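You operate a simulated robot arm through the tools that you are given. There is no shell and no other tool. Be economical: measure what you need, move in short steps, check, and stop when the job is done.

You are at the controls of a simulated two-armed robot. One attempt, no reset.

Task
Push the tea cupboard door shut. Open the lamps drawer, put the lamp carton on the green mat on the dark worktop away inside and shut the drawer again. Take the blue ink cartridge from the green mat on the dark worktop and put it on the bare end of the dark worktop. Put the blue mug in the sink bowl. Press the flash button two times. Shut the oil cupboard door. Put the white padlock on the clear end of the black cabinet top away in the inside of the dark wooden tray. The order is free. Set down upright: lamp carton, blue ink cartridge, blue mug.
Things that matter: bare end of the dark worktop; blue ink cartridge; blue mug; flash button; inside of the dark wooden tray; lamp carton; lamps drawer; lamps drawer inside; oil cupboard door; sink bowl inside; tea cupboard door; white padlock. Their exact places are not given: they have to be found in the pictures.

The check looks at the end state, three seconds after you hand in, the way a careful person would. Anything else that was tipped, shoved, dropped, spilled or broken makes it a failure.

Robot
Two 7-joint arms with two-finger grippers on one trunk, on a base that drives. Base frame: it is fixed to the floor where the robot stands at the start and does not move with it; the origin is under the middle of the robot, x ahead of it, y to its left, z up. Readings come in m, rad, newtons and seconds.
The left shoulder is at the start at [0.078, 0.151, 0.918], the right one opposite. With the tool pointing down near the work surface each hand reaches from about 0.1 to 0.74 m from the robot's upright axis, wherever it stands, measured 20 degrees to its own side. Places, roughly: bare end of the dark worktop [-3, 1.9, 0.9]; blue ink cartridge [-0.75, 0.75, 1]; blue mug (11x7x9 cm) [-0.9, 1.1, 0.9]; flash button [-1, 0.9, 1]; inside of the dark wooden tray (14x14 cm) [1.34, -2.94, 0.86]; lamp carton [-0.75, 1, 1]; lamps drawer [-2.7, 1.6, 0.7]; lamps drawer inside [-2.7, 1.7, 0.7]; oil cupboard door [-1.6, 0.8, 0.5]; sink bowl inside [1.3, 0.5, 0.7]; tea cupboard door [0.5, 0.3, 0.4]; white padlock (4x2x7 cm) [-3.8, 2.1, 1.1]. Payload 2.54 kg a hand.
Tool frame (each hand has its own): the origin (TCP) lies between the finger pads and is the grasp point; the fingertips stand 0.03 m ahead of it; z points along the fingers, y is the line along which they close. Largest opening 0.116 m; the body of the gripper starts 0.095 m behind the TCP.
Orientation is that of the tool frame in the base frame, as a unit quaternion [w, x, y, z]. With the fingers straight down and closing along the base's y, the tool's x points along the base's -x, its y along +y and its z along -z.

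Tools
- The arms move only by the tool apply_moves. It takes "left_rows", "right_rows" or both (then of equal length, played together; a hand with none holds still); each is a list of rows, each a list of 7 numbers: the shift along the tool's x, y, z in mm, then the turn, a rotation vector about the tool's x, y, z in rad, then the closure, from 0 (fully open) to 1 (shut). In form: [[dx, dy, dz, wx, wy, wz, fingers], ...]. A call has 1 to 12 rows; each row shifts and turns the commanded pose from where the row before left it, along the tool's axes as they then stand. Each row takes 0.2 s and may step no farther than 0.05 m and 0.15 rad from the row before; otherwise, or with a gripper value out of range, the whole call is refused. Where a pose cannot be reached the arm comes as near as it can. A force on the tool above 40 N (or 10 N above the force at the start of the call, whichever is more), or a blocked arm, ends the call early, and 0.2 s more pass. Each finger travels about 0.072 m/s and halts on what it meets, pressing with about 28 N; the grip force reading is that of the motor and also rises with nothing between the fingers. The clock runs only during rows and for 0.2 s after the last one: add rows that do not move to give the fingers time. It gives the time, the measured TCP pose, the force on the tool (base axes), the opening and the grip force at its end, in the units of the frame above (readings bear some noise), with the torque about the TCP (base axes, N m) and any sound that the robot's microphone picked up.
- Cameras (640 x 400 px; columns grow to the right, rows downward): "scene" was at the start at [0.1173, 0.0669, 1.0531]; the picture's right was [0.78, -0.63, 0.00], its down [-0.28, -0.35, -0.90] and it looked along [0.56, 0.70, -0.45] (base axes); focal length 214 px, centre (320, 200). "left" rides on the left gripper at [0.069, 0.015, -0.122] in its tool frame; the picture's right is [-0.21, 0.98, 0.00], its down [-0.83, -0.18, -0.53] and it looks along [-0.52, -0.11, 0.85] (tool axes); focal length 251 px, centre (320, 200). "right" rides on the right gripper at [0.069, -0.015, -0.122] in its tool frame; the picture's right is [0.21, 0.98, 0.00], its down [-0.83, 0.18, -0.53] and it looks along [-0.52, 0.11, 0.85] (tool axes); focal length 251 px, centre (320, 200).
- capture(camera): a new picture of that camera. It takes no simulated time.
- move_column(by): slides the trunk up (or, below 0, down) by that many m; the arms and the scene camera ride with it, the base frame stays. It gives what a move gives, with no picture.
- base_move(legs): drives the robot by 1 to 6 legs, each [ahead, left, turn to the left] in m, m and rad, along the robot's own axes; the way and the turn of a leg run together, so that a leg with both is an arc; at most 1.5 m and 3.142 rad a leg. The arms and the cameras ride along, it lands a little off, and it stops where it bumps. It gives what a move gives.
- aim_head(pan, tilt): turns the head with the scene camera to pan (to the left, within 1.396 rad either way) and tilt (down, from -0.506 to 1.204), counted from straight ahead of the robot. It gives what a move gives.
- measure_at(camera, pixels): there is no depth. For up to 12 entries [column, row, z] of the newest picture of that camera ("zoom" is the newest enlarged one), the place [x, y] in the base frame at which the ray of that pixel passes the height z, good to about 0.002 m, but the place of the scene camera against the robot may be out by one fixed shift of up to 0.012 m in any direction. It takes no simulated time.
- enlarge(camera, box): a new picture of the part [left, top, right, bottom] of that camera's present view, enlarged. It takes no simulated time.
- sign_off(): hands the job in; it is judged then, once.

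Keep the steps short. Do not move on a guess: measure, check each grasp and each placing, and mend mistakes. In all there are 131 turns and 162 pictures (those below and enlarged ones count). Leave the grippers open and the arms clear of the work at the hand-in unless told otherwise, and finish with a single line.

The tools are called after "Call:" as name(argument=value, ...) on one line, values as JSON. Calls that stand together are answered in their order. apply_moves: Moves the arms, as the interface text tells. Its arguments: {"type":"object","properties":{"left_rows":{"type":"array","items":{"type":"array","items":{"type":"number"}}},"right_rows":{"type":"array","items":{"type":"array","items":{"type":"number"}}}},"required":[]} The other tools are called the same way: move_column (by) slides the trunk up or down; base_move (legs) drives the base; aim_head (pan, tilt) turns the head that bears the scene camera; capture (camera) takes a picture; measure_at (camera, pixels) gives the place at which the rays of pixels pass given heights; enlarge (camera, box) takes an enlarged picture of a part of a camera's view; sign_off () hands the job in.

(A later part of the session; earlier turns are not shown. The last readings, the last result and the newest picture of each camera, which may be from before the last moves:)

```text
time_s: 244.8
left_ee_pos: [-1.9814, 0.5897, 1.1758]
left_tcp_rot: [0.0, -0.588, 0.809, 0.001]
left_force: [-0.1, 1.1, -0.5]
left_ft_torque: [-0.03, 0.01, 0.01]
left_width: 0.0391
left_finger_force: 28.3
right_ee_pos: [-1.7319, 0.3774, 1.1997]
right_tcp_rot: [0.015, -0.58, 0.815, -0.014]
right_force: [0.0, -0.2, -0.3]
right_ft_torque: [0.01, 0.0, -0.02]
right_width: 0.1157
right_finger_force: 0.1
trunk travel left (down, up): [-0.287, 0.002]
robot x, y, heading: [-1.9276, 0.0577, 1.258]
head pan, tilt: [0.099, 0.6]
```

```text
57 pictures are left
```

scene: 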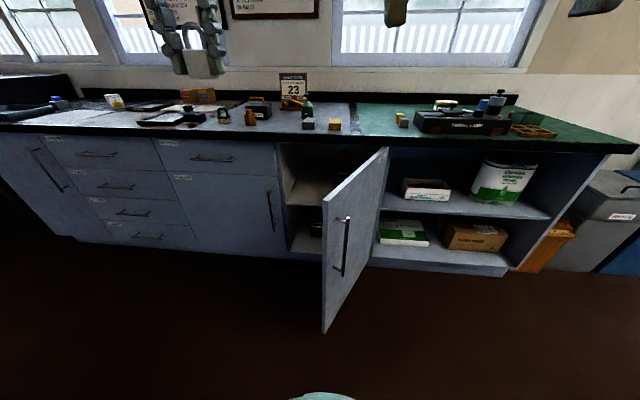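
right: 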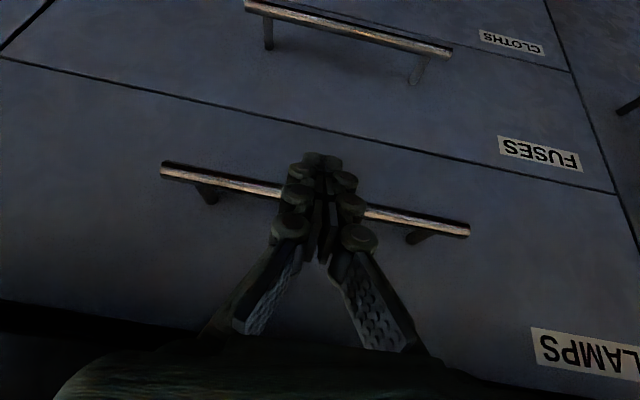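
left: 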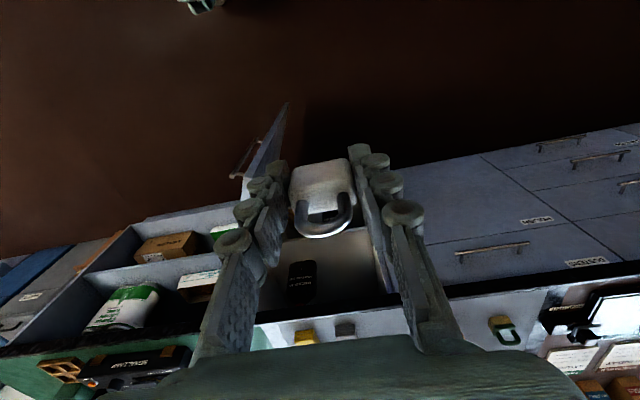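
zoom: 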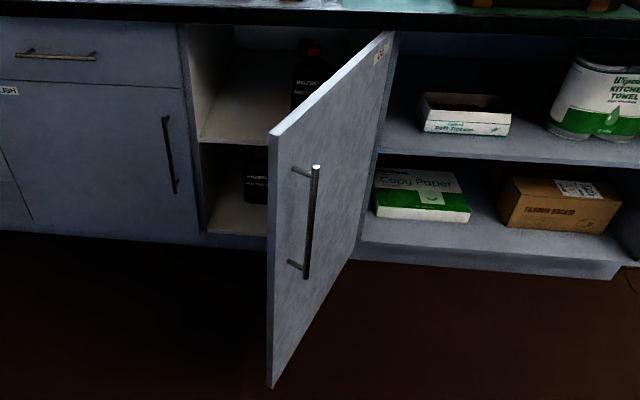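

Door: hinge ≈ (-1.45, 0.97), free edge ≈ (-1.787, 0.668), open ~61°, handle near the free edge. I retract the left hand, tilt the right hand forward (shut), and lower it on the door's right side.

Call:
apply_moves(left_rows=[[45, 0, 0, 0, 0, 0, 1], [45, 0, 0, 0, 0, 0, 1], [45, 0, 0, 0, 0, 0, 1], [40, 0, 0, 0, 0, 0, 1], [0, 0, 0, 0, 0, 0, 1]], right_rows=[[-30, -13, 0, 0, -0.12, 0, 1], [-29.8, -13, 3.6, 0, -0.12, 0, 1], [-29.1, -13, 7.1, 0, -0.12, 0, 1], [-28.1, -13, 10.6, 0, -0.12, 0, 1], [-26.6, -13, 13.9, 0, -0.12, 0, 1]])

Call:
move_column(by=-0.16)

Call:
apply_moves(right_rows=[[23.7, 0, 34.7, 0, 0, 0, 1], [23.7, 0, 34.7, 0, 0, 0, 1], [23.7, 0, 34.7, 0, 0, 0, 1], [23.7, 0, 34.7, 0, 0, 0, 1], [23.7, 0, 34.7, 0, 0, 0, 1], [23.7, 0, 34.7, 0, 0, 0, 1], [23.7, 0, 34.7, 0, 0, 0, 1], [23.7, 0, 34.7, 0, 0, 0, 1]])

Call:
base_move(legs=[[0, 0, -0.019], [0.2, 0, 0]])

Call:
aim_head(pan=0, tilt=0.75)

Call:
capture(camera="scene")

```text
time_s: 245.9
left_ee_pos: [-2.0342, 0.4227, 1.1748]
left_tcp_rot: [0.0, -0.588, 0.809, 0.0]
left_force: [-0.1, 0.3, -1.9]
left_ft_torque: [-0.02, 0.02, 0.02]
left_width: 0.0391
left_finger_force: 28.2
right_ee_pos: [-1.6188, 0.498, 1.2025]
right_tcp_rot: [0.256, -0.558, 0.773, 0.16]
right_force: [-0.6, -0.4, -0.2]
right_ft_torque: [0.02, 0.04, -0.03]
right_width: 0.0
right_finger_force: 27.8
trunk travel left (down, up): [-0.287, 0.002]
robot x, y, heading: [-1.9295, 0.0591, 1.259]
head pan, tilt: [0.099, 0.6]
```

```text
time_s: 247.8
left_ee_pos: [-2.0346, 0.4209, 1.0149]
left_tcp_rot: [0.0, -0.588, 0.809, 0.0]
left_force: [-0.2, 0.1, -2.6]
left_ft_torque: [-0.02, -0.02, -0.03]
left_width: 0.0392
left_finger_force: 28.5
right_ee_pos: [-1.6191, 0.4973, 1.0434]
right_tcp_rot: [0.256, -0.558, 0.773, 0.158]
right_force: [0.6, 0.1, 0.4]
right_ft_torque: [-0.02, 0.0, 0.03]
right_width: 0.0001
right_finger_force: 27.5
trunk travel left (down, up): [-0.127, 0.162]
robot x, y, heading: [-1.9265, 0.0539, 1.262]
head pan, tilt: [0.099, 0.6]
```

```text
time_s: 249.6
left_ee_pos: [-2.0344, 0.4208, 1.015]
left_tcp_rot: [0.0, -0.588, 0.809, 0.0]
left_force: [-0.2, -0.9, -1.7]
left_ft_torque: [-0.04, 0.01, 0.0]
left_width: 0.0391
left_finger_force: 28.3
right_ee_pos: [-1.6061, 0.4953, 0.7077]
right_tcp_rot: [0.255, -0.558, 0.774, 0.158]
right_force: [-0.2, 0.0, -0.2]
right_ft_torque: [0.02, 0.0, 0.02]
right_width: 0.0
right_finger_force: 27.8
trunk travel left (down, up): [-0.127, 0.162]
robot x, y, heading: [-1.9276, 0.0555, 1.26]
head pan, tilt: [0.099, 0.6]
```

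```text
time_s: 251.5
left_ee_pos: [-1.9642, 0.6108, 1.0145]
left_tcp_rot: [0.001, -0.579, 0.815, 0.0]
left_force: [0.6, 0.8, -1.6]
left_ft_torque: [0.02, -0.01, 0.0]
left_width: 0.0391
left_finger_force: 28.3
right_ee_pos: [-1.5331, 0.6792, 0.7087]
right_tcp_rot: [0.256, -0.551, 0.779, 0.155]
right_force: [0.0, 0.2, -0.9]
right_ft_torque: [-0.01, -0.01, -0.01]
right_width: 0.0002
right_finger_force: 27.8
trunk travel left (down, up): [-0.127, 0.162]
robot x, y, heading: [-1.866, 0.2436, 1.238]
head pan, tilt: [0.099, 0.6]
```

```text
time_s: 252.2
left_ee_pos: [-1.9648, 0.6109, 1.015]
left_tcp_rot: [0.002, -0.58, 0.815, 0.001]
left_force: [0.3, -0.2, -1.2]
left_ft_torque: [0.01, -0.01, -0.05]
left_width: 0.039
left_finger_force: 28.4
right_ee_pos: [-1.5329, 0.6799, 0.7081]
right_tcp_rot: [0.257, -0.551, 0.778, 0.156]
right_force: [-0.2, 0.7, -0.4]
right_ft_torque: [0.01, 0.0, -0.01]
right_width: 0.0
right_finger_force: 27.4
trunk travel left (down, up): [-0.127, 0.162]
robot x, y, heading: [-1.8608, 0.2431, 1.239]
head pan, tilt: [0.0, 0.75]
```

```text
56 pictures are left
```

scene: 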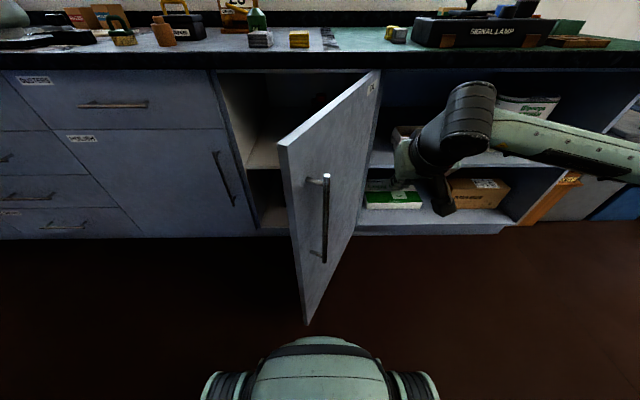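

Hand is right of the door. Move in, then push left/inward along the door's arc with the base.

Call:
base_move(legs=[[0.03, 0, 0], [0, 0.1, 0], [0, 0.05, 0], [0.026, 0.035, 0], [0.026, 0.035, 0]])

Call:
capture(camera="scene")

```text
time_s: 256.3
left_ee_pos: [-2.1462, 0.7611, 1.0144]
left_tcp_rot: [0.0, -0.581, 0.814, 0.0]
left_force: [1.4, -0.1, -0.4]
left_ft_torque: [-0.01, -0.02, 0.03]
left_width: 0.0393
left_finger_force: 27.9
right_ee_pos: [-1.7156, 0.8271, 0.7071]
right_tcp_rot: [0.257, -0.551, 0.778, 0.156]
right_force: [0.7, 0.3, 0.5]
right_ft_torque: [0.0, 0.0, -0.04]
right_width: 0.0001
right_finger_force: 27.9
trunk travel left (down, up): [-0.127, 0.162]
robot x, y, heading: [-2.0443, 0.392, 1.245]
head pan, tilt: [0.0, 0.75]
```

```text
55 pictures are left
```

scene: 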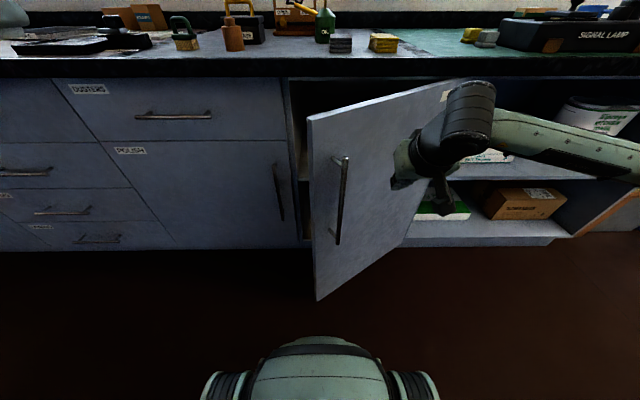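

Door is swinging shut. Continue.

Call:
base_move(legs=[[0.032, 0.025, 0], [0.032, 0.025, 0], [0.037, 0.015, 0], [0.037, 0.015, 0]])

Call:
base_move(legs=[[0.04, 0.005, 0], [0.04, 0.005, 0], [0.03, 0, 0]])

Call:
capture(camera="scene")

```text
time_s: 258.7
left_ee_pos: [-2.1759, 0.9171, 1.0149]
left_tcp_rot: [0.001, -0.581, 0.814, 0.001]
left_force: [0.4, -0.7, -1.3]
left_ft_torque: [-0.01, 0.01, -0.02]
left_width: 0.0393
left_finger_force: 27.5
right_ee_pos: [-1.7454, 0.9856, 0.7068]
right_tcp_rot: [0.257, -0.551, 0.778, 0.157]
right_force: [0.0, 0.5, 0.6]
right_ft_torque: [0.02, 0.0, 0.0]
right_width: 0.0001
right_finger_force: 28.3
trunk travel left (down, up): [-0.127, 0.162]
robot x, y, heading: [-2.0759, 0.5484, 1.241]
head pan, tilt: [0.0, 0.75]
```

```text
time_s: 260.5
left_ee_pos: [-2.1553, 1.0066, 1.0155]
left_tcp_rot: [0.0, -0.58, 0.815, 0.001]
left_force: [0.5, -0.1, -0.9]
left_ft_torque: [-0.06, -0.02, 0.04]
left_width: 0.039
left_finger_force: 28.0
right_ee_pos: [-1.7286, 1.069, 0.7062]
right_tcp_rot: [0.251, -0.557, 0.777, 0.151]
right_force: [-1.3, -5.6, 1.1]
right_ft_torque: [0.0, 0.01, 0.04]
right_width: 0.0
right_finger_force: 28.3
trunk travel left (down, up): [-0.127, 0.162]
robot x, y, heading: [-2.0565, 0.6428, 1.247]
head pan, tilt: [0.0, 0.75]
stopped in leg 3: the force on the tool passed its limit at 73 N (the readings are from after the stop); the commanded pose is now the measured one
```

```text
54 pictures are left
```

scene: 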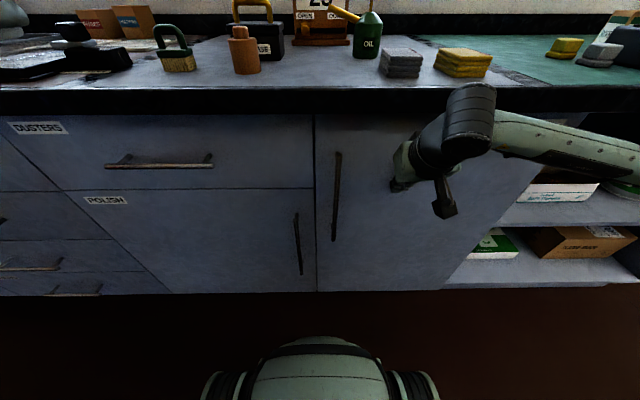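

The oil door is shut flush. I back off, raise and restore the right hand, then drive to the mug.

Call:
base_move(legs=[[-0.35, 0, -0.008]])

Call:
move_column(by=0.155)

Call:
apply_moves(right_rows=[[-23.7, 0, -34.7, 0, 0, 0, 0.5], [-23.7, 0, -34.7, 0, 0, 0, 0], [-23.7, 0, -34.7, 0, 0, 0, 0], [-23.7, 0, -34.7, 0, 0, 0, 0], [-23.7, 0, -34.7, 0, 0, 0, 0], [-23.7, 0, -34.7, 0, 0, 0, 0], [-23.7, 0, -34.7, 0, 0.1, 0, 0], [0, 0, -20, 0, 0.12, 0, 0], [0, 0, 0, 0, 0.12, 0, 0], [0, 0, 0, 0, 0.12, 0, 0], [0, 0, 0, 0, 0.11, 0, 0]])

Call:
base_move(legs=[[0, -0.85, 0], [0.3, 0, 0]])

Call:
aim_head(pan=0, tilt=0.65)

Call:
capture(camera="scene")

Call:
capture(camera="right")

```text
time_s: 262.7
left_ee_pos: [-2.2672, 0.6799, 1.0146]
left_tcp_rot: [0.001, -0.578, 0.816, 0.001]
left_force: [0.1, -0.4, -0.8]
left_ft_torque: [-0.01, 0.0, -0.01]
left_width: 0.0392
left_finger_force: 28.3
right_ee_pos: [-1.8379, 0.7391, 0.7051]
right_tcp_rot: [0.252, -0.554, 0.779, 0.151]
right_force: [-0.4, -1.1, 0.8]
right_ft_torque: [-0.04, 0.0, -0.01]
right_width: 0.0
right_finger_force: 28.7
trunk travel left (down, up): [-0.127, 0.162]
robot x, y, heading: [-2.1691, 0.3114, 1.235]
head pan, tilt: [0.0, 0.75]
```

```text
time_s: 264.5
left_ee_pos: [-2.267, 0.6797, 1.1701]
left_tcp_rot: [0.001, -0.577, 0.816, 0.0]
left_force: [0.3, 0.9, -1.0]
left_ft_torque: [0.03, -0.02, 0.02]
left_width: 0.0391
left_finger_force: 27.6
right_ee_pos: [-1.8388, 0.7395, 0.8607]
right_tcp_rot: [0.252, -0.554, 0.779, 0.15]
right_force: [0.2, 0.5, 0.5]
right_ft_torque: [0.01, -0.01, 0.01]
right_width: 0.0001
right_finger_force: 28.7
trunk travel left (down, up): [-0.282, 0.007]
robot x, y, heading: [-2.1715, 0.3131, 1.232]
head pan, tilt: [0.0, 0.75]
```

```text
time_s: 266.9
left_ee_pos: [-2.2665, 0.6799, 1.1708]
left_tcp_rot: [0.001, -0.577, 0.817, 0.001]
left_force: [0.5, 0.1, -1.3]
left_ft_torque: [-0.01, 0.02, 0.02]
left_width: 0.0391
left_finger_force: 27.9
right_ee_pos: [-1.8551, 0.7352, 1.1711]
right_tcp_rot: [0.023, -0.573, 0.819, -0.012]
right_force: [0.4, -0.3, -0.2]
right_ft_torque: [-0.02, 0.0, 0.0]
right_width: 0.1159
right_finger_force: 0.0
trunk travel left (down, up): [-0.282, 0.007]
robot x, y, heading: [-2.1662, 0.3132, 1.233]
head pan, tilt: [0.0, 0.75]
```

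```text
time_s: 277.2
left_ee_pos: [-1.3616, 0.6848, 1.1701]
left_tcp_rot: [0.001, -0.576, 0.817, 0.002]
left_force: [-0.9, 0.5, -1.5]
left_ft_torque: [-0.02, -0.01, -0.01]
left_width: 0.0392
left_finger_force: 28.4
right_ee_pos: [-0.9475, 0.7402, 1.1717]
right_tcp_rot: [0.023, -0.573, 0.819, -0.011]
right_force: [0.0, -0.1, -0.7]
right_ft_torque: [-0.03, 0.02, -0.01]
right_width: 0.1162
right_finger_force: 0.1
trunk travel left (down, up): [-0.282, 0.007]
robot x, y, heading: [-1.2638, 0.3172, 1.232]
head pan, tilt: [0.0, 0.75]
```

```text
time_s: 277.8
left_ee_pos: [-1.3601, 0.6834, 1.1707]
left_tcp_rot: [0.0, -0.576, 0.817, 0.001]
left_force: [-0.4, -0.1, -1.4]
left_ft_torque: [-0.01, 0.0, -0.02]
left_width: 0.0388
left_finger_force: 27.9
right_ee_pos: [-0.9487, 0.7391, 1.1723]
right_tcp_rot: [0.023, -0.572, 0.82, -0.011]
right_force: [-0.2, -0.1, -0.4]
right_ft_torque: [-0.01, -0.02, 0.01]
right_width: 0.116
right_finger_force: 0.0
trunk travel left (down, up): [-0.282, 0.007]
robot x, y, heading: [-1.2645, 0.3135, 1.231]
head pan, tilt: [0.0, 0.649]
```

```text
53 pictures are left
```

scene: 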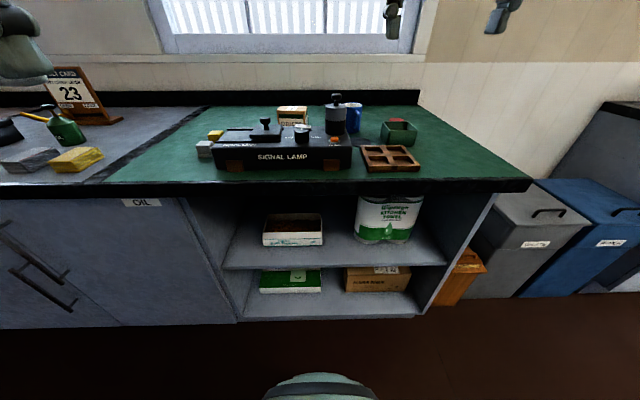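

```text
52 pictures are left
```

right: 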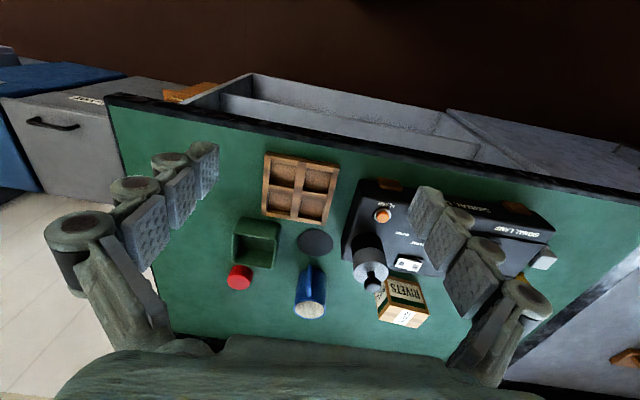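

Call:
measure_at(camera="right", pixels=[[311, 309, 0.98], [311, 309, 0.99], [281, 224, 0.96], [274, 270, 0.96], [377, 287, 0.9], [388, 322, 0.97], [383, 280, 0.97]])

Call:
enlarge(camera="right", box=[220, 190, 440, 340])

```text
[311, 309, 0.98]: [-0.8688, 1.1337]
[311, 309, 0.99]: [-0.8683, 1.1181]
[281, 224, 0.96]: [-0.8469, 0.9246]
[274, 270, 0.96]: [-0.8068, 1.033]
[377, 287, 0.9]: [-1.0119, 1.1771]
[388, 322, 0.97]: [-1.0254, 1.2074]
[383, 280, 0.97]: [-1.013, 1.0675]
```

```text
2.67 times, centred on (330, 265) of right
```

zoom: 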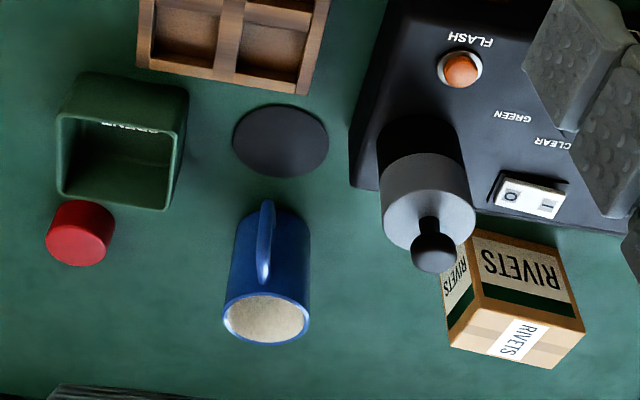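

Mug centre ≈ (-0.868, 1.125), rim ≈ 0.985, handle facing me. I drive closer (stop if blocked) and bring the right hand, tilted ~15° forward for reach, above it.

Call:
base_move(legs=[[0.15, 0, 0], [0.05, 0, 0], [0.02, 0, 0]])

Call:
apply_moves(right_rows=[[0, 0, 0, -0.022, -0.13, 0, 0.1], [0, 0, 0, -0.022, -0.125, 0, 0.1], [-33, 11, 22, 0, 0, 0, 0.1], [-33, 11, 22, 0, 0, 0, 0.1], [-33, 11, 22, 0, 0, 0, 0.1], [-33, 11, 22, 0, 0, 0, 0.1]])

Call:
capture(camera="right")

```text
time_s: 280.1
left_ee_pos: [-1.2894, 0.8916, 1.1706]
left_tcp_rot: [0.0, -0.578, 0.816, 0.001]
left_force: [0.0, 0.9, -2.0]
left_ft_torque: [-0.05, 0.03, 0.0]
left_width: 0.0389
left_finger_force: 28.1
right_ee_pos: [-0.8758, 0.9465, 1.1707]
right_tcp_rot: [0.022, -0.574, 0.819, -0.012]
right_force: [0.0, 0.1, -0.4]
right_ft_torque: [-0.05, 0.01, -0.01]
right_width: 0.116
right_finger_force: 0.0
trunk travel left (down, up): [-0.282, 0.007]
robot x, y, heading: [-1.187, 0.5248, 1.234]
head pan, tilt: [0.0, 0.649]
```

```text
time_s: 281.5
left_ee_pos: [-1.289, 0.8914, 1.1708]
left_tcp_rot: [0.0, -0.577, 0.817, 0.0]
left_force: [-0.2, 1.1, -1.6]
left_ft_torque: [-0.05, -0.01, 0.0]
left_width: 0.0391
left_finger_force: 27.9
right_ee_pos: [-0.8671, 1.1054, 1.1215]
right_tcp_rot: [0.114, -0.571, 0.809, 0.08]
right_force: [0.0, 0.3, -0.6]
right_ft_torque: [-0.01, 0.02, -0.02]
right_width: 0.1042
right_finger_force: 0.0
trunk travel left (down, up): [-0.282, 0.007]
robot x, y, heading: [-1.1919, 0.519, 1.234]
head pan, tilt: [0.0, 0.649]
```

```text
50 pictures are left
```

right: 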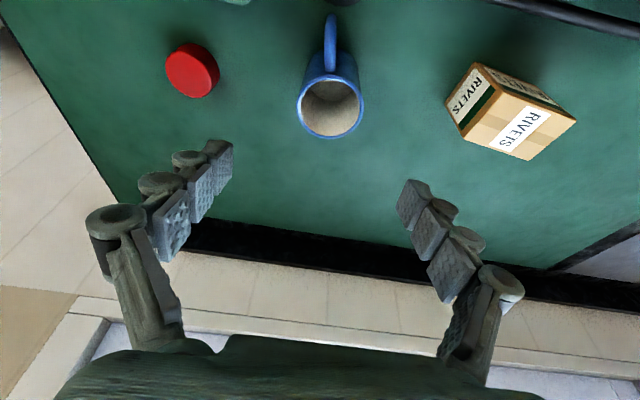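

Call:
measure_at(camera="right", pixels=[[330, 108, 0.985], [298, 108, 0.985], [363, 104, 0.985], [331, 45, 0.94]])

```text
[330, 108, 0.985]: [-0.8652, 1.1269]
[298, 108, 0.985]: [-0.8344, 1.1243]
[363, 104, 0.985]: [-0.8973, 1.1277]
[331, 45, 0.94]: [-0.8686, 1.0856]
```

Aligned within 2 cm; shift and descend, then grip.

Call:
apply_moves(right_rows=[[-19, 6, 5.5, 0, 0, 0, 0.1], [11, 0, 38.4, 0, 0, 0, 0.1], [11, 0, 38.4, 0, 0, 0, 0.1], [11, 0, 38.4, 0, 0, 0, 0.1], [11, 0, 38.4, 0, 0, 0, 0.1], [4, 0, 12, 0, 0, 0, 0.1]])

Call:
capture(camera="right")

```text
time_s: 282.9
left_ee_pos: [-1.2897, 0.8905, 1.1694]
left_tcp_rot: [0.0, -0.577, 0.816, 0.001]
left_force: [1.3, 0.1, -2.2]
left_ft_torque: [-0.01, -0.01, -0.02]
left_width: 0.0391
left_finger_force: 27.9
right_ee_pos: [-0.8667, 1.1232, 0.9501]
right_tcp_rot: [0.114, -0.571, 0.809, 0.079]
right_force: [0.7, 0.7, -0.7]
right_ft_torque: [-0.02, 0.0, 0.02]
right_width: 0.1045
right_finger_force: 0.1
trunk travel left (down, up): [-0.282, 0.007]
robot x, y, heading: [-1.1905, 0.5236, 1.232]
head pan, tilt: [0.0, 0.649]
```

```text
49 pictures are left
```

right: 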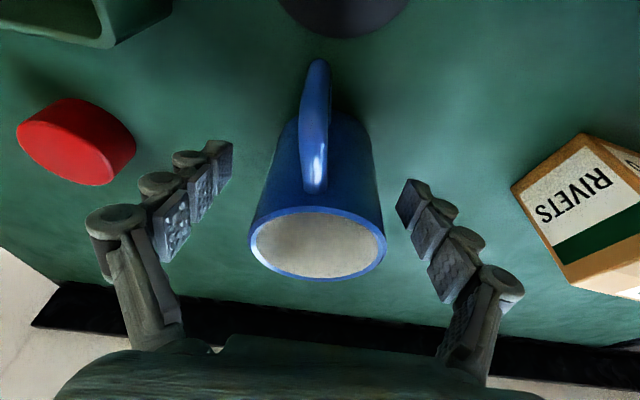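

Centred. Close and lift slightly.

Call:
apply_moves(right_rows=[[0, 0, 0, 0, 0, 0, 0.3], [0, 0, 0, 0, 0, 0, 0.5], [0, 0, 0, 0, 0, 0, 0.8], [0, 0, 0, 0, 0, 0, 1], [0, 0, 0, 0, 0, 0, 1], [-3, 0, -10, 0, 0, 0, 1], [-6, 0, -19, 0, 0, 0, 1]])

Call:
capture(camera="right")

```text
time_s: 284.5
left_ee_pos: [-1.2898, 0.8906, 1.1698]
left_tcp_rot: [-0.001, -0.577, 0.817, 0.002]
left_force: [0.0, 0.1, -1.1]
left_ft_torque: [-0.01, -0.01, -0.03]
left_width: 0.039
left_finger_force: 27.7
right_ee_pos: [-0.866, 1.123, 0.9807]
right_tcp_rot: [0.115, -0.57, 0.81, 0.08]
right_force: [-1.1, 0.2, -3.2]
right_ft_torque: [-0.03, 0.0, 0.01]
right_width: 0.0657
right_finger_force: 28.1
trunk travel left (down, up): [-0.282, 0.007]
robot x, y, heading: [-1.1926, 0.5243, 1.236]
head pan, tilt: [0.0, 0.649]
```

```text
48 pictures are left
```

right: 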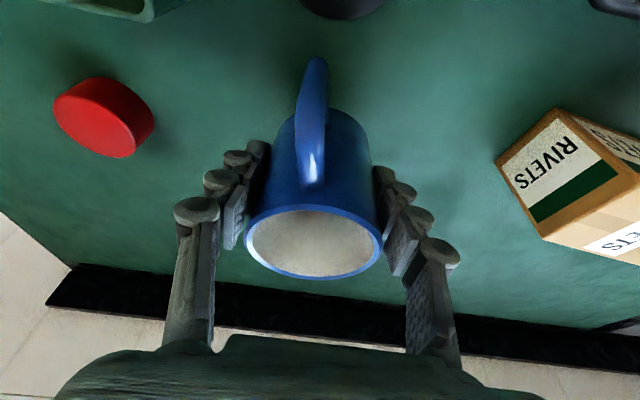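

Mug held. Lift clear, back off, and drive right to the sink.

Call:
apply_moves(right_rows=[[-11, 0, -38.4, 0, 0, 0, 1], [-11, 0, -38.4, 0, 0, 0, 1], [-11, 0, -38.4, 0, 0, 0, 1], [-11, 0, -38.4, 0, 0, 0, 1]])

Call:
base_move(legs=[[-0.45, 0, 0], [0, -1.1, 0], [0, -1.15, 0]])

Call:
aim_head(pan=-0.1, tilt=0.5)

Call:
capture(camera="scene")

Call:
capture(camera="right")

```text
time_s: 285.5
left_ee_pos: [-1.2891, 0.8898, 1.1714]
left_tcp_rot: [0.0, -0.577, 0.817, 0.0]
left_force: [0.1, -0.4, -1.4]
left_ft_torque: [-0.01, 0.03, 0.0]
left_width: 0.0391
left_finger_force: 28.2
right_ee_pos: [-0.8691, 1.1239, 1.1401]
right_tcp_rot: [0.113, -0.571, 0.809, 0.079]
right_force: [0.1, -0.5, -1.6]
right_ft_torque: [0.0, 0.0, 0.01]
right_width: 0.0657
right_finger_force: 28.1
trunk travel left (down, up): [-0.282, 0.007]
robot x, y, heading: [-1.1902, 0.5206, 1.229]
head pan, tilt: [0.0, 0.649]
```

```text
time_s: 309.6
left_ee_pos: [0.686, -0.2687, 1.1695]
left_tcp_rot: [0.0, -0.578, 0.816, 0.001]
left_force: [0.7, 0.9, -0.8]
left_ft_torque: [-0.02, 0.03, 0.01]
left_width: 0.0392
left_finger_force: 27.9
right_ee_pos: [1.1078, -0.0344, 1.1403]
right_tcp_rot: [0.115, -0.571, 0.809, 0.08]
right_force: [0.0, 0.1, -1.6]
right_ft_torque: [-0.04, 0.01, -0.04]
right_width: 0.0654
right_finger_force: 27.9
trunk travel left (down, up): [-0.282, 0.007]
robot x, y, heading: [0.7816, -0.6384, 1.235]
head pan, tilt: [0.0, 0.649]
```

```text
time_s: 310.2
left_ee_pos: [0.6854, -0.2688, 1.1711]
left_tcp_rot: [0.0, -0.578, 0.816, 0.001]
left_force: [0.5, 0.0, -1.4]
left_ft_torque: [-0.01, 0.0, -0.03]
left_width: 0.0393
left_finger_force: 28.1
right_ee_pos: [1.1068, -0.0336, 1.1401]
right_tcp_rot: [0.114, -0.572, 0.808, 0.08]
right_force: [-0.5, -0.9, -3.0]
right_ft_torque: [-0.01, 0.0, 0.0]
right_width: 0.0654
right_finger_force: 28.1
trunk travel left (down, up): [-0.282, 0.007]
robot x, y, heading: [0.7841, -0.6356, 1.236]
head pan, tilt: [-0.099, 0.499]
```

```text
47 pictures are left
```

scene: 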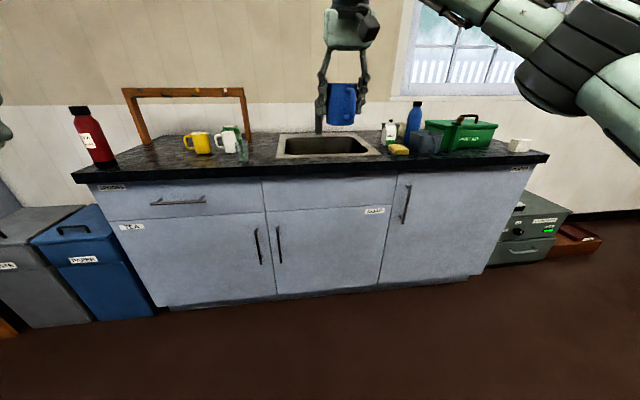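

```text
46 pictures are left
```

right: 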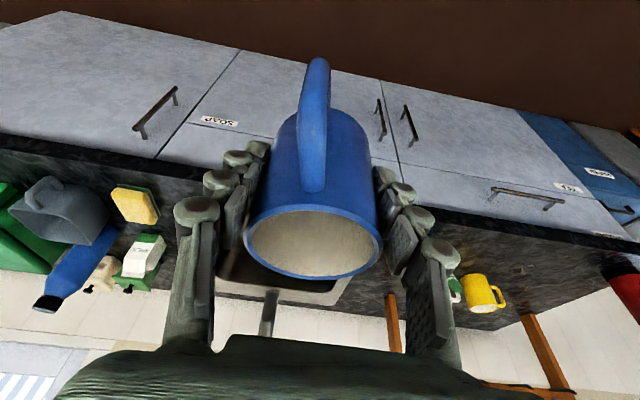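

Call:
measure_at(camera="scene", pixels=[[277, 136, 0.9], [362, 134, 0.9], [278, 158, 0.9], [381, 155, 0.9], [287, 139, 0.9], [355, 137, 0.9], [284, 153, 0.9], [370, 152, 0.9], [318, 131, 0.9], [72, 176, 0.9], [549, 157, 0.9], [398, 155, 0.9]])

Call:
enlarge(camera="scene", box=[240, 40, 440, 180])

```text
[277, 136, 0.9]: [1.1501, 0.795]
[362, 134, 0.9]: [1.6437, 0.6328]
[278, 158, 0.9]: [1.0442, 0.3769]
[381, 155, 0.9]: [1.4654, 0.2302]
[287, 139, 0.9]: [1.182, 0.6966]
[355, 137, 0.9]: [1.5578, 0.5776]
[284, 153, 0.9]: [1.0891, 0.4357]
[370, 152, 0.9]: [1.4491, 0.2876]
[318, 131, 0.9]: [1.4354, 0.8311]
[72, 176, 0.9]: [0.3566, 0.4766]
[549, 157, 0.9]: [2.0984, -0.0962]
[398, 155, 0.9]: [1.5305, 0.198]
```

```text
2.86 times, centred on (340, 110) of scene
```

zoom: 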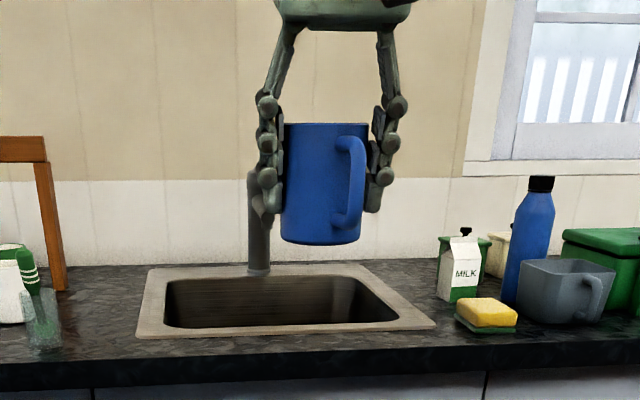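

Sink bowl spans roughly t∈[-1.275,-0.887], n∈[0.767,1.044] with the tap centred behind. I'll aim for its right half, near (1.395, 0.43). First retract the hands a little, move right 0.12 and forward 0.5, then look.

Call:
apply_moves(left_rows=[[35, 0, 0, 0, 0, 0, 1], [30, 0, 0, 0, 0, 0, 1]], right_rows=[[36, 0, -10, 0, 0, 0, 1], [36, 0, -10, 0, 0, 0, 1]])

Call:
base_move(legs=[[0, -0.118, 0], [0.5, 0, 0]])

Call:
aim_head(pan=-0.15, tilt=0.6)

Call:
capture(camera="scene")

Call:
capture(camera="right")

```text
time_s: 310.9
left_ee_pos: [0.6626, -0.3315, 1.1709]
left_tcp_rot: [0.001, -0.577, 0.817, 0.001]
left_force: [0.1, 0.4, -1.7]
left_ft_torque: [-0.01, 0.02, 0.01]
left_width: 0.039
left_finger_force: 27.9
right_ee_pos: [1.0821, -0.1061, 1.1401]
right_tcp_rot: [0.114, -0.571, 0.809, 0.079]
right_force: [0.7, -0.6, -2.8]
right_ft_torque: [0.0, 0.01, 0.01]
right_width: 0.0655
right_finger_force: 27.6
trunk travel left (down, up): [-0.282, 0.007]
robot x, y, heading: [0.7839, -0.6389, 1.236]
head pan, tilt: [-0.099, 0.499]
```

```text
time_s: 315.2
left_ee_pos: [0.9384, 0.1021, 1.17]
left_tcp_rot: [0.0, -0.578, 0.816, 0.001]
left_force: [0.2, 0.7, -2.3]
left_ft_torque: [0.0, 0.03, 0.01]
left_width: 0.0393
left_finger_force: 27.9
right_ee_pos: [1.3569, 0.3249, 1.1398]
right_tcp_rot: [0.114, -0.57, 0.81, 0.078]
right_force: [0.1, 0.2, -3.0]
right_ft_torque: [-0.03, 0.02, 0.02]
right_width: 0.0654
right_finger_force: 27.9
trunk travel left (down, up): [-0.282, 0.007]
robot x, y, heading: [1.0594, -0.2078, 1.237]
head pan, tilt: [-0.099, 0.499]
```

```text
time_s: 315.8
left_ee_pos: [0.9384, 0.1005, 1.1691]
left_tcp_rot: [-0.001, -0.577, 0.816, 0.001]
left_force: [0.5, -0.5, -1.9]
left_ft_torque: [0.01, 0.02, 0.0]
left_width: 0.039
left_finger_force: 28.0
right_ee_pos: [1.3583, 0.3257, 1.1398]
right_tcp_rot: [0.115, -0.571, 0.809, 0.08]
right_force: [0.4, -0.2, -2.4]
right_ft_torque: [0.03, -0.01, 0.01]
right_width: 0.0656
right_finger_force: 27.8
trunk travel left (down, up): [-0.282, 0.007]
robot x, y, heading: [1.0603, -0.2076, 1.236]
head pan, tilt: [-0.15, 0.6]
```

```text
44 pictures are left
```

scene: 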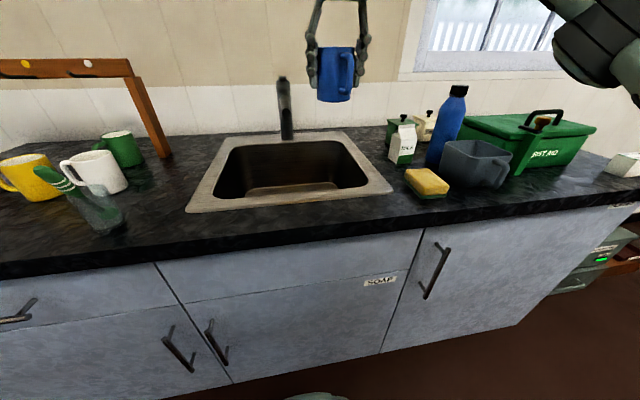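

```text
43 pictures are left
```

right: 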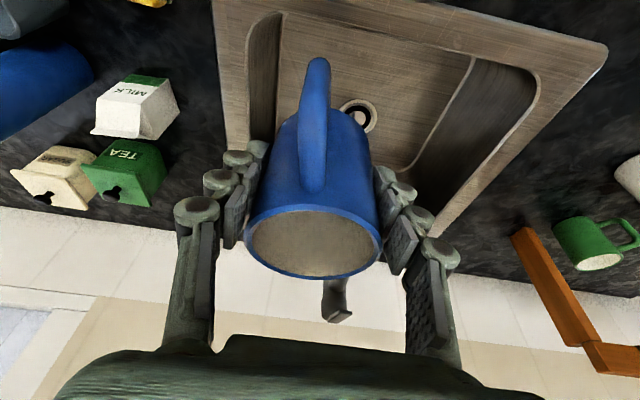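

Call:
enlarge(camera="scene", box=[180, 60, 420, 220])

Call:
enlarge(camera="right", box=[220, 0, 620, 340])

Call:
measure_at(camera="right", pixels=[[338, 316, 1.05], [338, 316, 1.1], [338, 316, 1.15], [357, 118, 0.72], [470, 55, 0.72], [272, 15, 0.9], [535, 75, 0.9]])

Call:
measure_at(camera="scene", pixels=[[284, 80, 1.05], [284, 80, 1.1], [284, 80, 1.15], [286, 138, 0.9], [217, 197, 0.9], [370, 181, 0.9], [234, 147, 0.9], [345, 139, 0.9], [245, 190, 0.72], [337, 183, 0.72]])

```text
2.50 times, centred on (300, 140) of scene
```

zoom: 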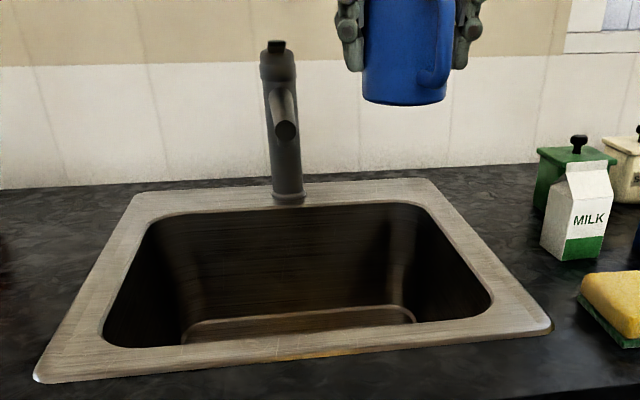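

```text
1.18 times, centred on (420, 170) of right
```

zoom: 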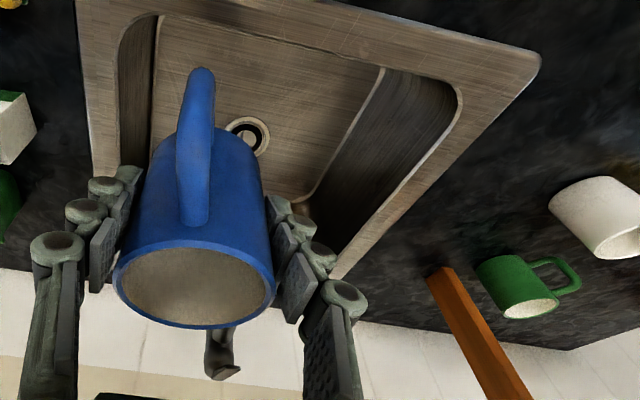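

```text
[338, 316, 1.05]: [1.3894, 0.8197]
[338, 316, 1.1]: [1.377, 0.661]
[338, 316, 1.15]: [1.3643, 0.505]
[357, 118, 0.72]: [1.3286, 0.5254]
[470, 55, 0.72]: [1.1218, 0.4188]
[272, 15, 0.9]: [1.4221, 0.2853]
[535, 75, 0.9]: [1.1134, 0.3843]
```

```text
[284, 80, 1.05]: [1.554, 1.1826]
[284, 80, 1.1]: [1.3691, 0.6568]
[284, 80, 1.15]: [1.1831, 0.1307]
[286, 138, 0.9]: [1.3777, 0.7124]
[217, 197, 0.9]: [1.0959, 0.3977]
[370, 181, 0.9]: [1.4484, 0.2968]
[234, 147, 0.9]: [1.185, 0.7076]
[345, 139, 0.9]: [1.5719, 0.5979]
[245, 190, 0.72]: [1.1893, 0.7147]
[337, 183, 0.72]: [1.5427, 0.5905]
```

Clear geometry: tap spout stays behind n≈1.0. Move in 0.12, lower the trunk 0.15, and bring the mug over the right half of the bowl.

Call:
base_move(legs=[[0.12, 0, 0]])

Call:
move_column(by=-0.15)

Call:
apply_moves(right_rows=[[-14, -3, 4, 0, 0, 0, 1], [-14, -3, 4, 0, 0, 0, 1], [11, 0, 38.4, 0, 0, 0, 1]])

Call:
capture(camera="right")

Call:
capture(camera="scene")

```text
time_s: 317.1
left_ee_pos: [0.978, 0.2151, 1.1698]
left_tcp_rot: [-0.001, -0.577, 0.816, 0.001]
left_force: [0.2, 0.3, -1.6]
left_ft_torque: [-0.03, 0.03, -0.01]
left_width: 0.0391
left_finger_force: 27.8
right_ee_pos: [1.397, 0.44, 1.1387]
right_tcp_rot: [0.113, -0.571, 0.809, 0.079]
right_force: [0.1, 1.0, -2.5]
right_ft_torque: [-0.03, 0.04, 0.0]
right_width: 0.0657
right_finger_force: 27.8
trunk travel left (down, up): [-0.282, 0.007]
robot x, y, heading: [1.0993, -0.0902, 1.23]
head pan, tilt: [-0.15, 0.6]
```

```text
time_s: 318.8
left_ee_pos: [0.977, 0.2131, 1.0194]
left_tcp_rot: [0.0, -0.577, 0.816, 0.001]
left_force: [-0.4, -0.5, -1.9]
left_ft_torque: [0.03, -0.03, -0.02]
left_width: 0.039
left_finger_force: 27.7
right_ee_pos: [1.398, 0.4382, 0.9903]
right_tcp_rot: [0.115, -0.571, 0.809, 0.081]
right_force: [0.2, 0.9, -2.8]
right_ft_torque: [0.0, 0.0, -0.04]
right_width: 0.0652
right_finger_force: 27.8
trunk travel left (down, up): [-0.132, 0.157]
robot x, y, heading: [1.0949, -0.0943, 1.235]
head pan, tilt: [-0.15, 0.6]
```

```text
time_s: 319.6
left_ee_pos: [0.9779, 0.2147, 1.0202]
left_tcp_rot: [0.001, -0.578, 0.816, 0.001]
left_force: [-0.6, 0.4, -1.1]
left_ft_torque: [-0.01, -0.02, -0.02]
left_width: 0.0391
left_finger_force: 28.1
right_ee_pos: [1.4129, 0.4632, 0.9491]
right_tcp_rot: [0.114, -0.571, 0.809, 0.079]
right_force: [-0.2, -0.5, -2.6]
right_ft_torque: [0.03, -0.02, 0.02]
right_width: 0.0657
right_finger_force: 27.8
trunk travel left (down, up): [-0.132, 0.157]
robot x, y, heading: [1.0967, -0.0885, 1.235]
head pan, tilt: [-0.15, 0.6]
```

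```text
40 pictures are left
```

right: 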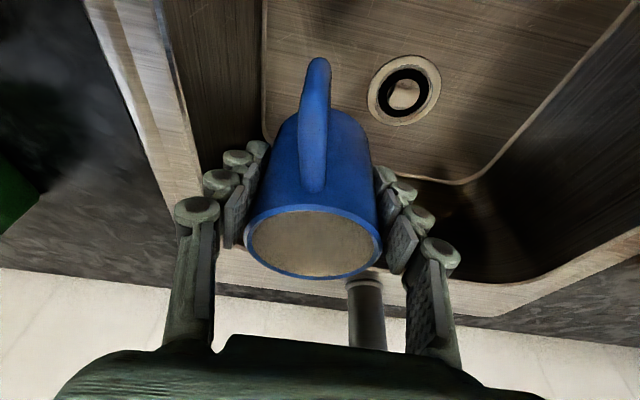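

```text
39 pictures are left
```

scene: 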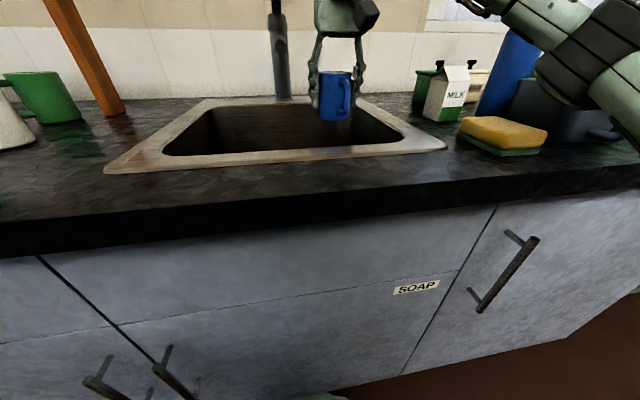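

Call:
measure_at(camera="right", pixels=[[264, 60, 0.72], [264, 120, 0.72], [450, 184, 0.72], [405, 90, 0.72], [170, 70, 0.9], [400, 290, 0.9]])

```text
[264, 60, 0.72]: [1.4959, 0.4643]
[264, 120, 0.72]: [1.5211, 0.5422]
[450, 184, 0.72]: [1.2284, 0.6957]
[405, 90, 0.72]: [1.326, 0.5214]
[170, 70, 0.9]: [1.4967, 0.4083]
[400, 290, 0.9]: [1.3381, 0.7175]
```

Mug base will land on the flat floor. Lower.

Call:
apply_moves(right_rows=[[11, 0, 38.4, 0, 0, 0, 1], [11, 0, 38.4, 0, 0, 0, 1], [11, 0, 38.4, 0, 0, 0, 1], [5.5, 0, 19.2, 0, 0, 0, 1], [2, 0, 7, 0, 0, 0, 1]])

Call:
capture(camera="right")

```text
time_s: 321.0
left_ee_pos: [0.9685, 0.2081, 1.0206]
left_tcp_rot: [0.008, -0.577, 0.817, 0.001]
left_force: [-0.9, 0.2, -0.8]
left_ft_torque: [-0.07, -0.07, -0.02]
left_width: 0.0392
left_finger_force: 28.2
right_ee_pos: [1.4049, 0.4645, 0.8418]
right_tcp_rot: [0.142, -0.569, 0.804, 0.096]
right_force: [-1.5, 0.8, -0.1]
right_ft_torque: [-0.19, -0.27, -0.11]
right_width: 0.0655
right_finger_force: 28.0
trunk travel left (down, up): [-0.132, 0.157]
robot x, y, heading: [1.0965, -0.0904, 1.239]
head pan, tilt: [-0.15, 0.6]
stopped in row 5 (right hand): the arm was blocked; the commanded pose is now the measured one
```

```text
38 pictures are left
```

right: 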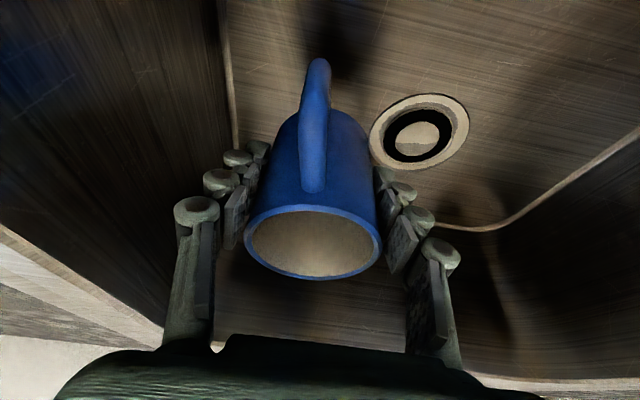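

The forearm met the counter edge (no force at the hand). I raise the trunk and lower with the arm instead, so the forearm comes from above.

Call:
move_column(by=0.15)

Call:
apply_moves(right_rows=[[11, 0, 38.4, 0, 0.02, 0, 1], [11, 0, 38.4, 0, 0.02, 0, 1], [11, 0, 38.4, 0, 0.02, 0, 1], [8, 0, 28, 0, 0, 0, 1]])

Call:
capture(camera="right")

Call:
capture(camera="scene")

```text
time_s: 322.8
left_ee_pos: [0.9769, 0.2141, 1.1693]
left_tcp_rot: [0.0, -0.577, 0.817, 0.001]
left_force: [-0.6, 0.7, -0.9]
left_ft_torque: [-0.04, 0.02, 0.0]
left_width: 0.0394
left_finger_force: 28.2
right_ee_pos: [1.4117, 0.4666, 0.9718]
right_tcp_rot: [0.127, -0.57, 0.807, 0.09]
right_force: [-0.5, 0.7, -2.1]
right_ft_torque: [0.0, 0.0, 0.03]
right_width: 0.0656
right_finger_force: 27.1
trunk travel left (down, up): [-0.282, 0.007]
robot x, y, heading: [1.1009, -0.091, 1.237]
head pan, tilt: [-0.15, 0.6]
```

```text
time_s: 323.8
left_ee_pos: [0.978, 0.2148, 1.1706]
left_tcp_rot: [0.0, -0.578, 0.816, 0.001]
left_force: [-0.8, 0.3, -2.4]
left_ft_torque: [-0.03, 0.03, -0.04]
left_width: 0.0392
left_finger_force: 27.3
right_ee_pos: [1.4124, 0.4691, 0.8218]
right_tcp_rot: [0.102, -0.572, 0.81, 0.072]
right_force: [-0.3, -0.2, -2.5]
right_ft_torque: [0.02, 0.04, 0.01]
right_width: 0.0654
right_finger_force: 28.2
trunk travel left (down, up): [-0.282, 0.007]
robot x, y, heading: [1.098, -0.0909, 1.24]
head pan, tilt: [-0.15, 0.6]
```

```text
37 pictures are left
```

right: 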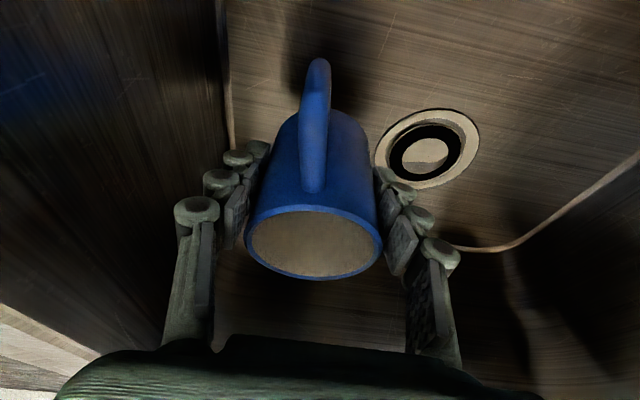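

```text
36 pictures are left
```

scene: 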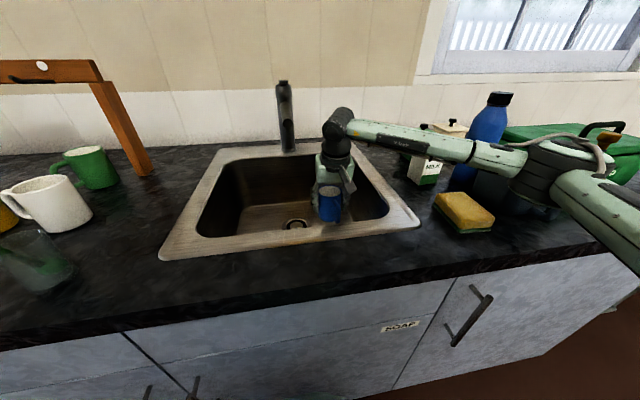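

Call:
enlarge(camera="scene", box=[300, 80, 640, 280])

```text
1.88 times, centred on (470, 180) of scene
```

zoom: 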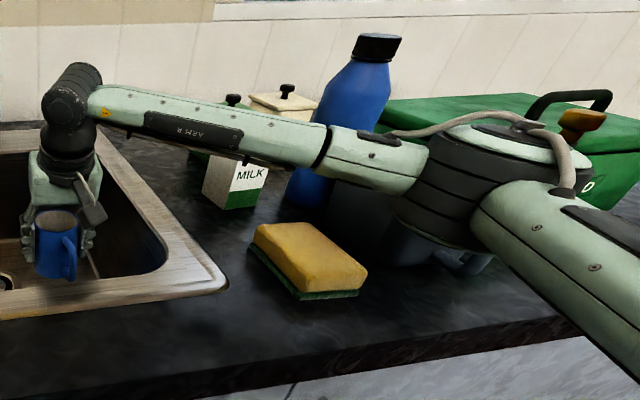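

The elbow is now just above the grey jug, so I won't go lower this way. I lift the mug out, shift the base left 0.155 and turn it right 0.25 rad, so the elbow comes off the counter.

Call:
apply_moves(right_rows=[[-9.9, 0, -38.8, 0, 0, 0, 1], [-9.9, 0, -38.8, 0, 0, 0, 1], [-9.9, 0, -38.8, 0, 0, 0, 1], [-9.9, 0, -38.8, 0, 0, 0, 1], [-9.9, 0, -38.8, 0, 0, 0, 1]])

Call:
base_move(legs=[[0, 0.155, 0], [0, 0, -0.25]])

Call:
capture(camera="scene")

Call:
capture(camera="right")

```text
time_s: 325.0
left_ee_pos: [0.977, 0.2146, 1.1716]
left_tcp_rot: [0.001, -0.577, 0.817, 0.001]
left_force: [-0.1, 0.0, -1.1]
left_ft_torque: [0.02, -0.01, 0.0]
left_width: 0.039
left_finger_force: 28.0
right_ee_pos: [1.4109, 0.4676, 1.0221]
right_tcp_rot: [0.102, -0.574, 0.809, 0.073]
right_force: [-0.1, -0.8, -1.7]
right_ft_torque: [0.0, 0.01, 0.01]
right_width: 0.0654
right_finger_force: 28.5
trunk travel left (down, up): [-0.282, 0.007]
robot x, y, heading: [1.1007, -0.0938, 1.238]
head pan, tilt: [-0.15, 0.6]
```

```text
time_s: 328.0
left_ee_pos: [0.8944, 0.2814, 1.1694]
left_tcp_rot: [0.0, -0.49, 0.872, 0.002]
left_force: [0.2, 0.5, -1.8]
left_ft_torque: [-0.02, 0.02, 0.0]
left_width: 0.0389
left_finger_force: 28.7
right_ee_pos: [1.3715, 0.439, 1.02]
right_tcp_rot: [0.109, -0.485, 0.866, 0.059]
right_force: [-0.4, 0.4, -1.1]
right_ft_torque: [-0.01, 0.01, 0.0]
right_width: 0.0657
right_finger_force: 28.2
trunk travel left (down, up): [-0.282, 0.007]
robot x, y, heading: [0.9506, -0.0422, 1.022]
head pan, tilt: [-0.15, 0.6]
stopped in leg 2: the robot was blocked; the commanded pose is now the measured one
```

```text
34 pictures are left
```

scene: 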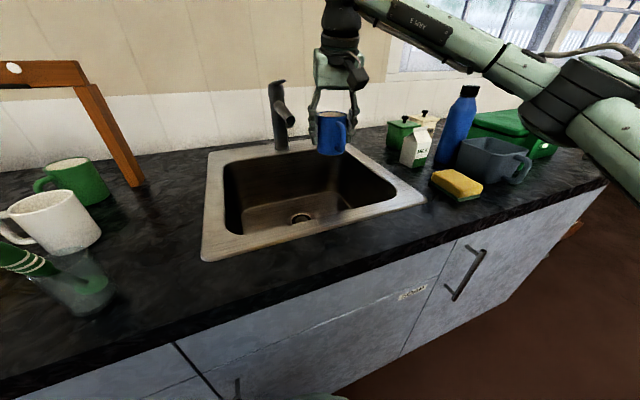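

```text
33 pictures are left
```

right: 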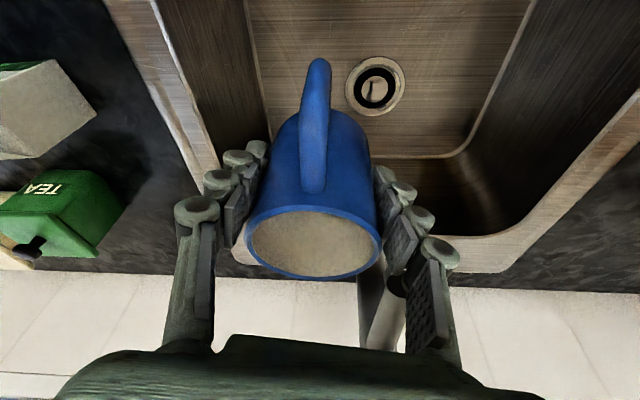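

All items still stand. Elbow is now nearer the counter's front edge. I adjust 3.5 cm forward and lower halfway, then check.

Call:
apply_moves(right_rows=[[-34, -12, 9, 0, 0, 0, 1], [9.9, 0, 38.8, 0, 0, 0, 1], [9.9, 0, 38.8, 0, 0, 0, 1], [9.9, 0, 38.8, 0, 0, 0, 1], [9.9, 0, 38.8, 0, 0, 0, 1]])

Call:
enlarge(camera="scene", box=[240, 60, 640, 300])

Call:
capture(camera="right")

```text
time_s: 329.2
left_ee_pos: [0.8943, 0.2819, 1.1704]
left_tcp_rot: [0.0, -0.489, 0.872, 0.001]
left_force: [0.3, 0.5, -0.9]
left_ft_torque: [0.0, -0.02, 0.01]
left_width: 0.0394
left_finger_force: 27.6
right_ee_pos: [1.4014, 0.4651, 0.8598]
right_tcp_rot: [0.109, -0.485, 0.866, 0.062]
right_force: [0.1, 0.3, -3.4]
right_ft_torque: [-0.01, 0.03, 0.0]
right_width: 0.0654
right_finger_force: 28.2
trunk travel left (down, up): [-0.282, 0.007]
robot x, y, heading: [0.9478, -0.0435, 1.028]
head pan, tilt: [-0.15, 0.6]
```

```text
1.60 times, centred on (440, 180) of scene
```

zoom: 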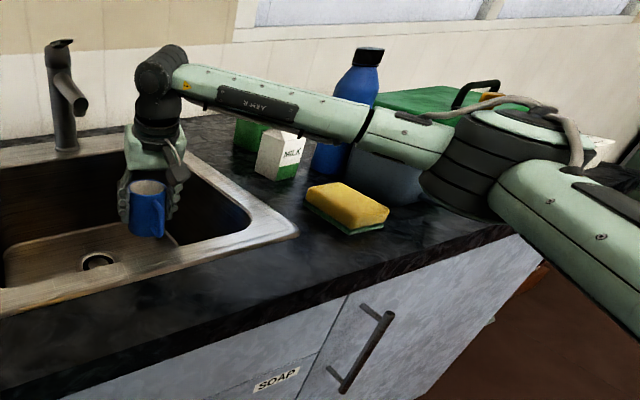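

```text
31 pictures are left
```

right: 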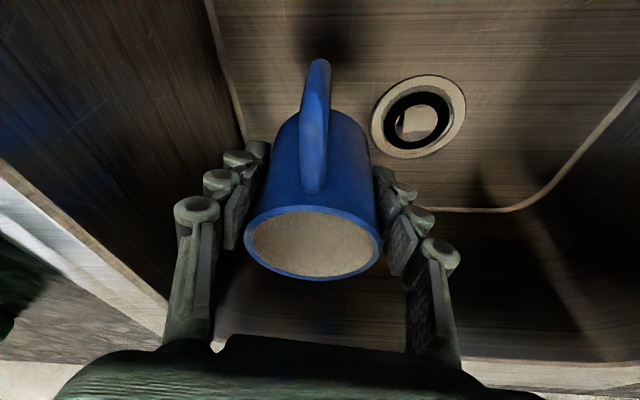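

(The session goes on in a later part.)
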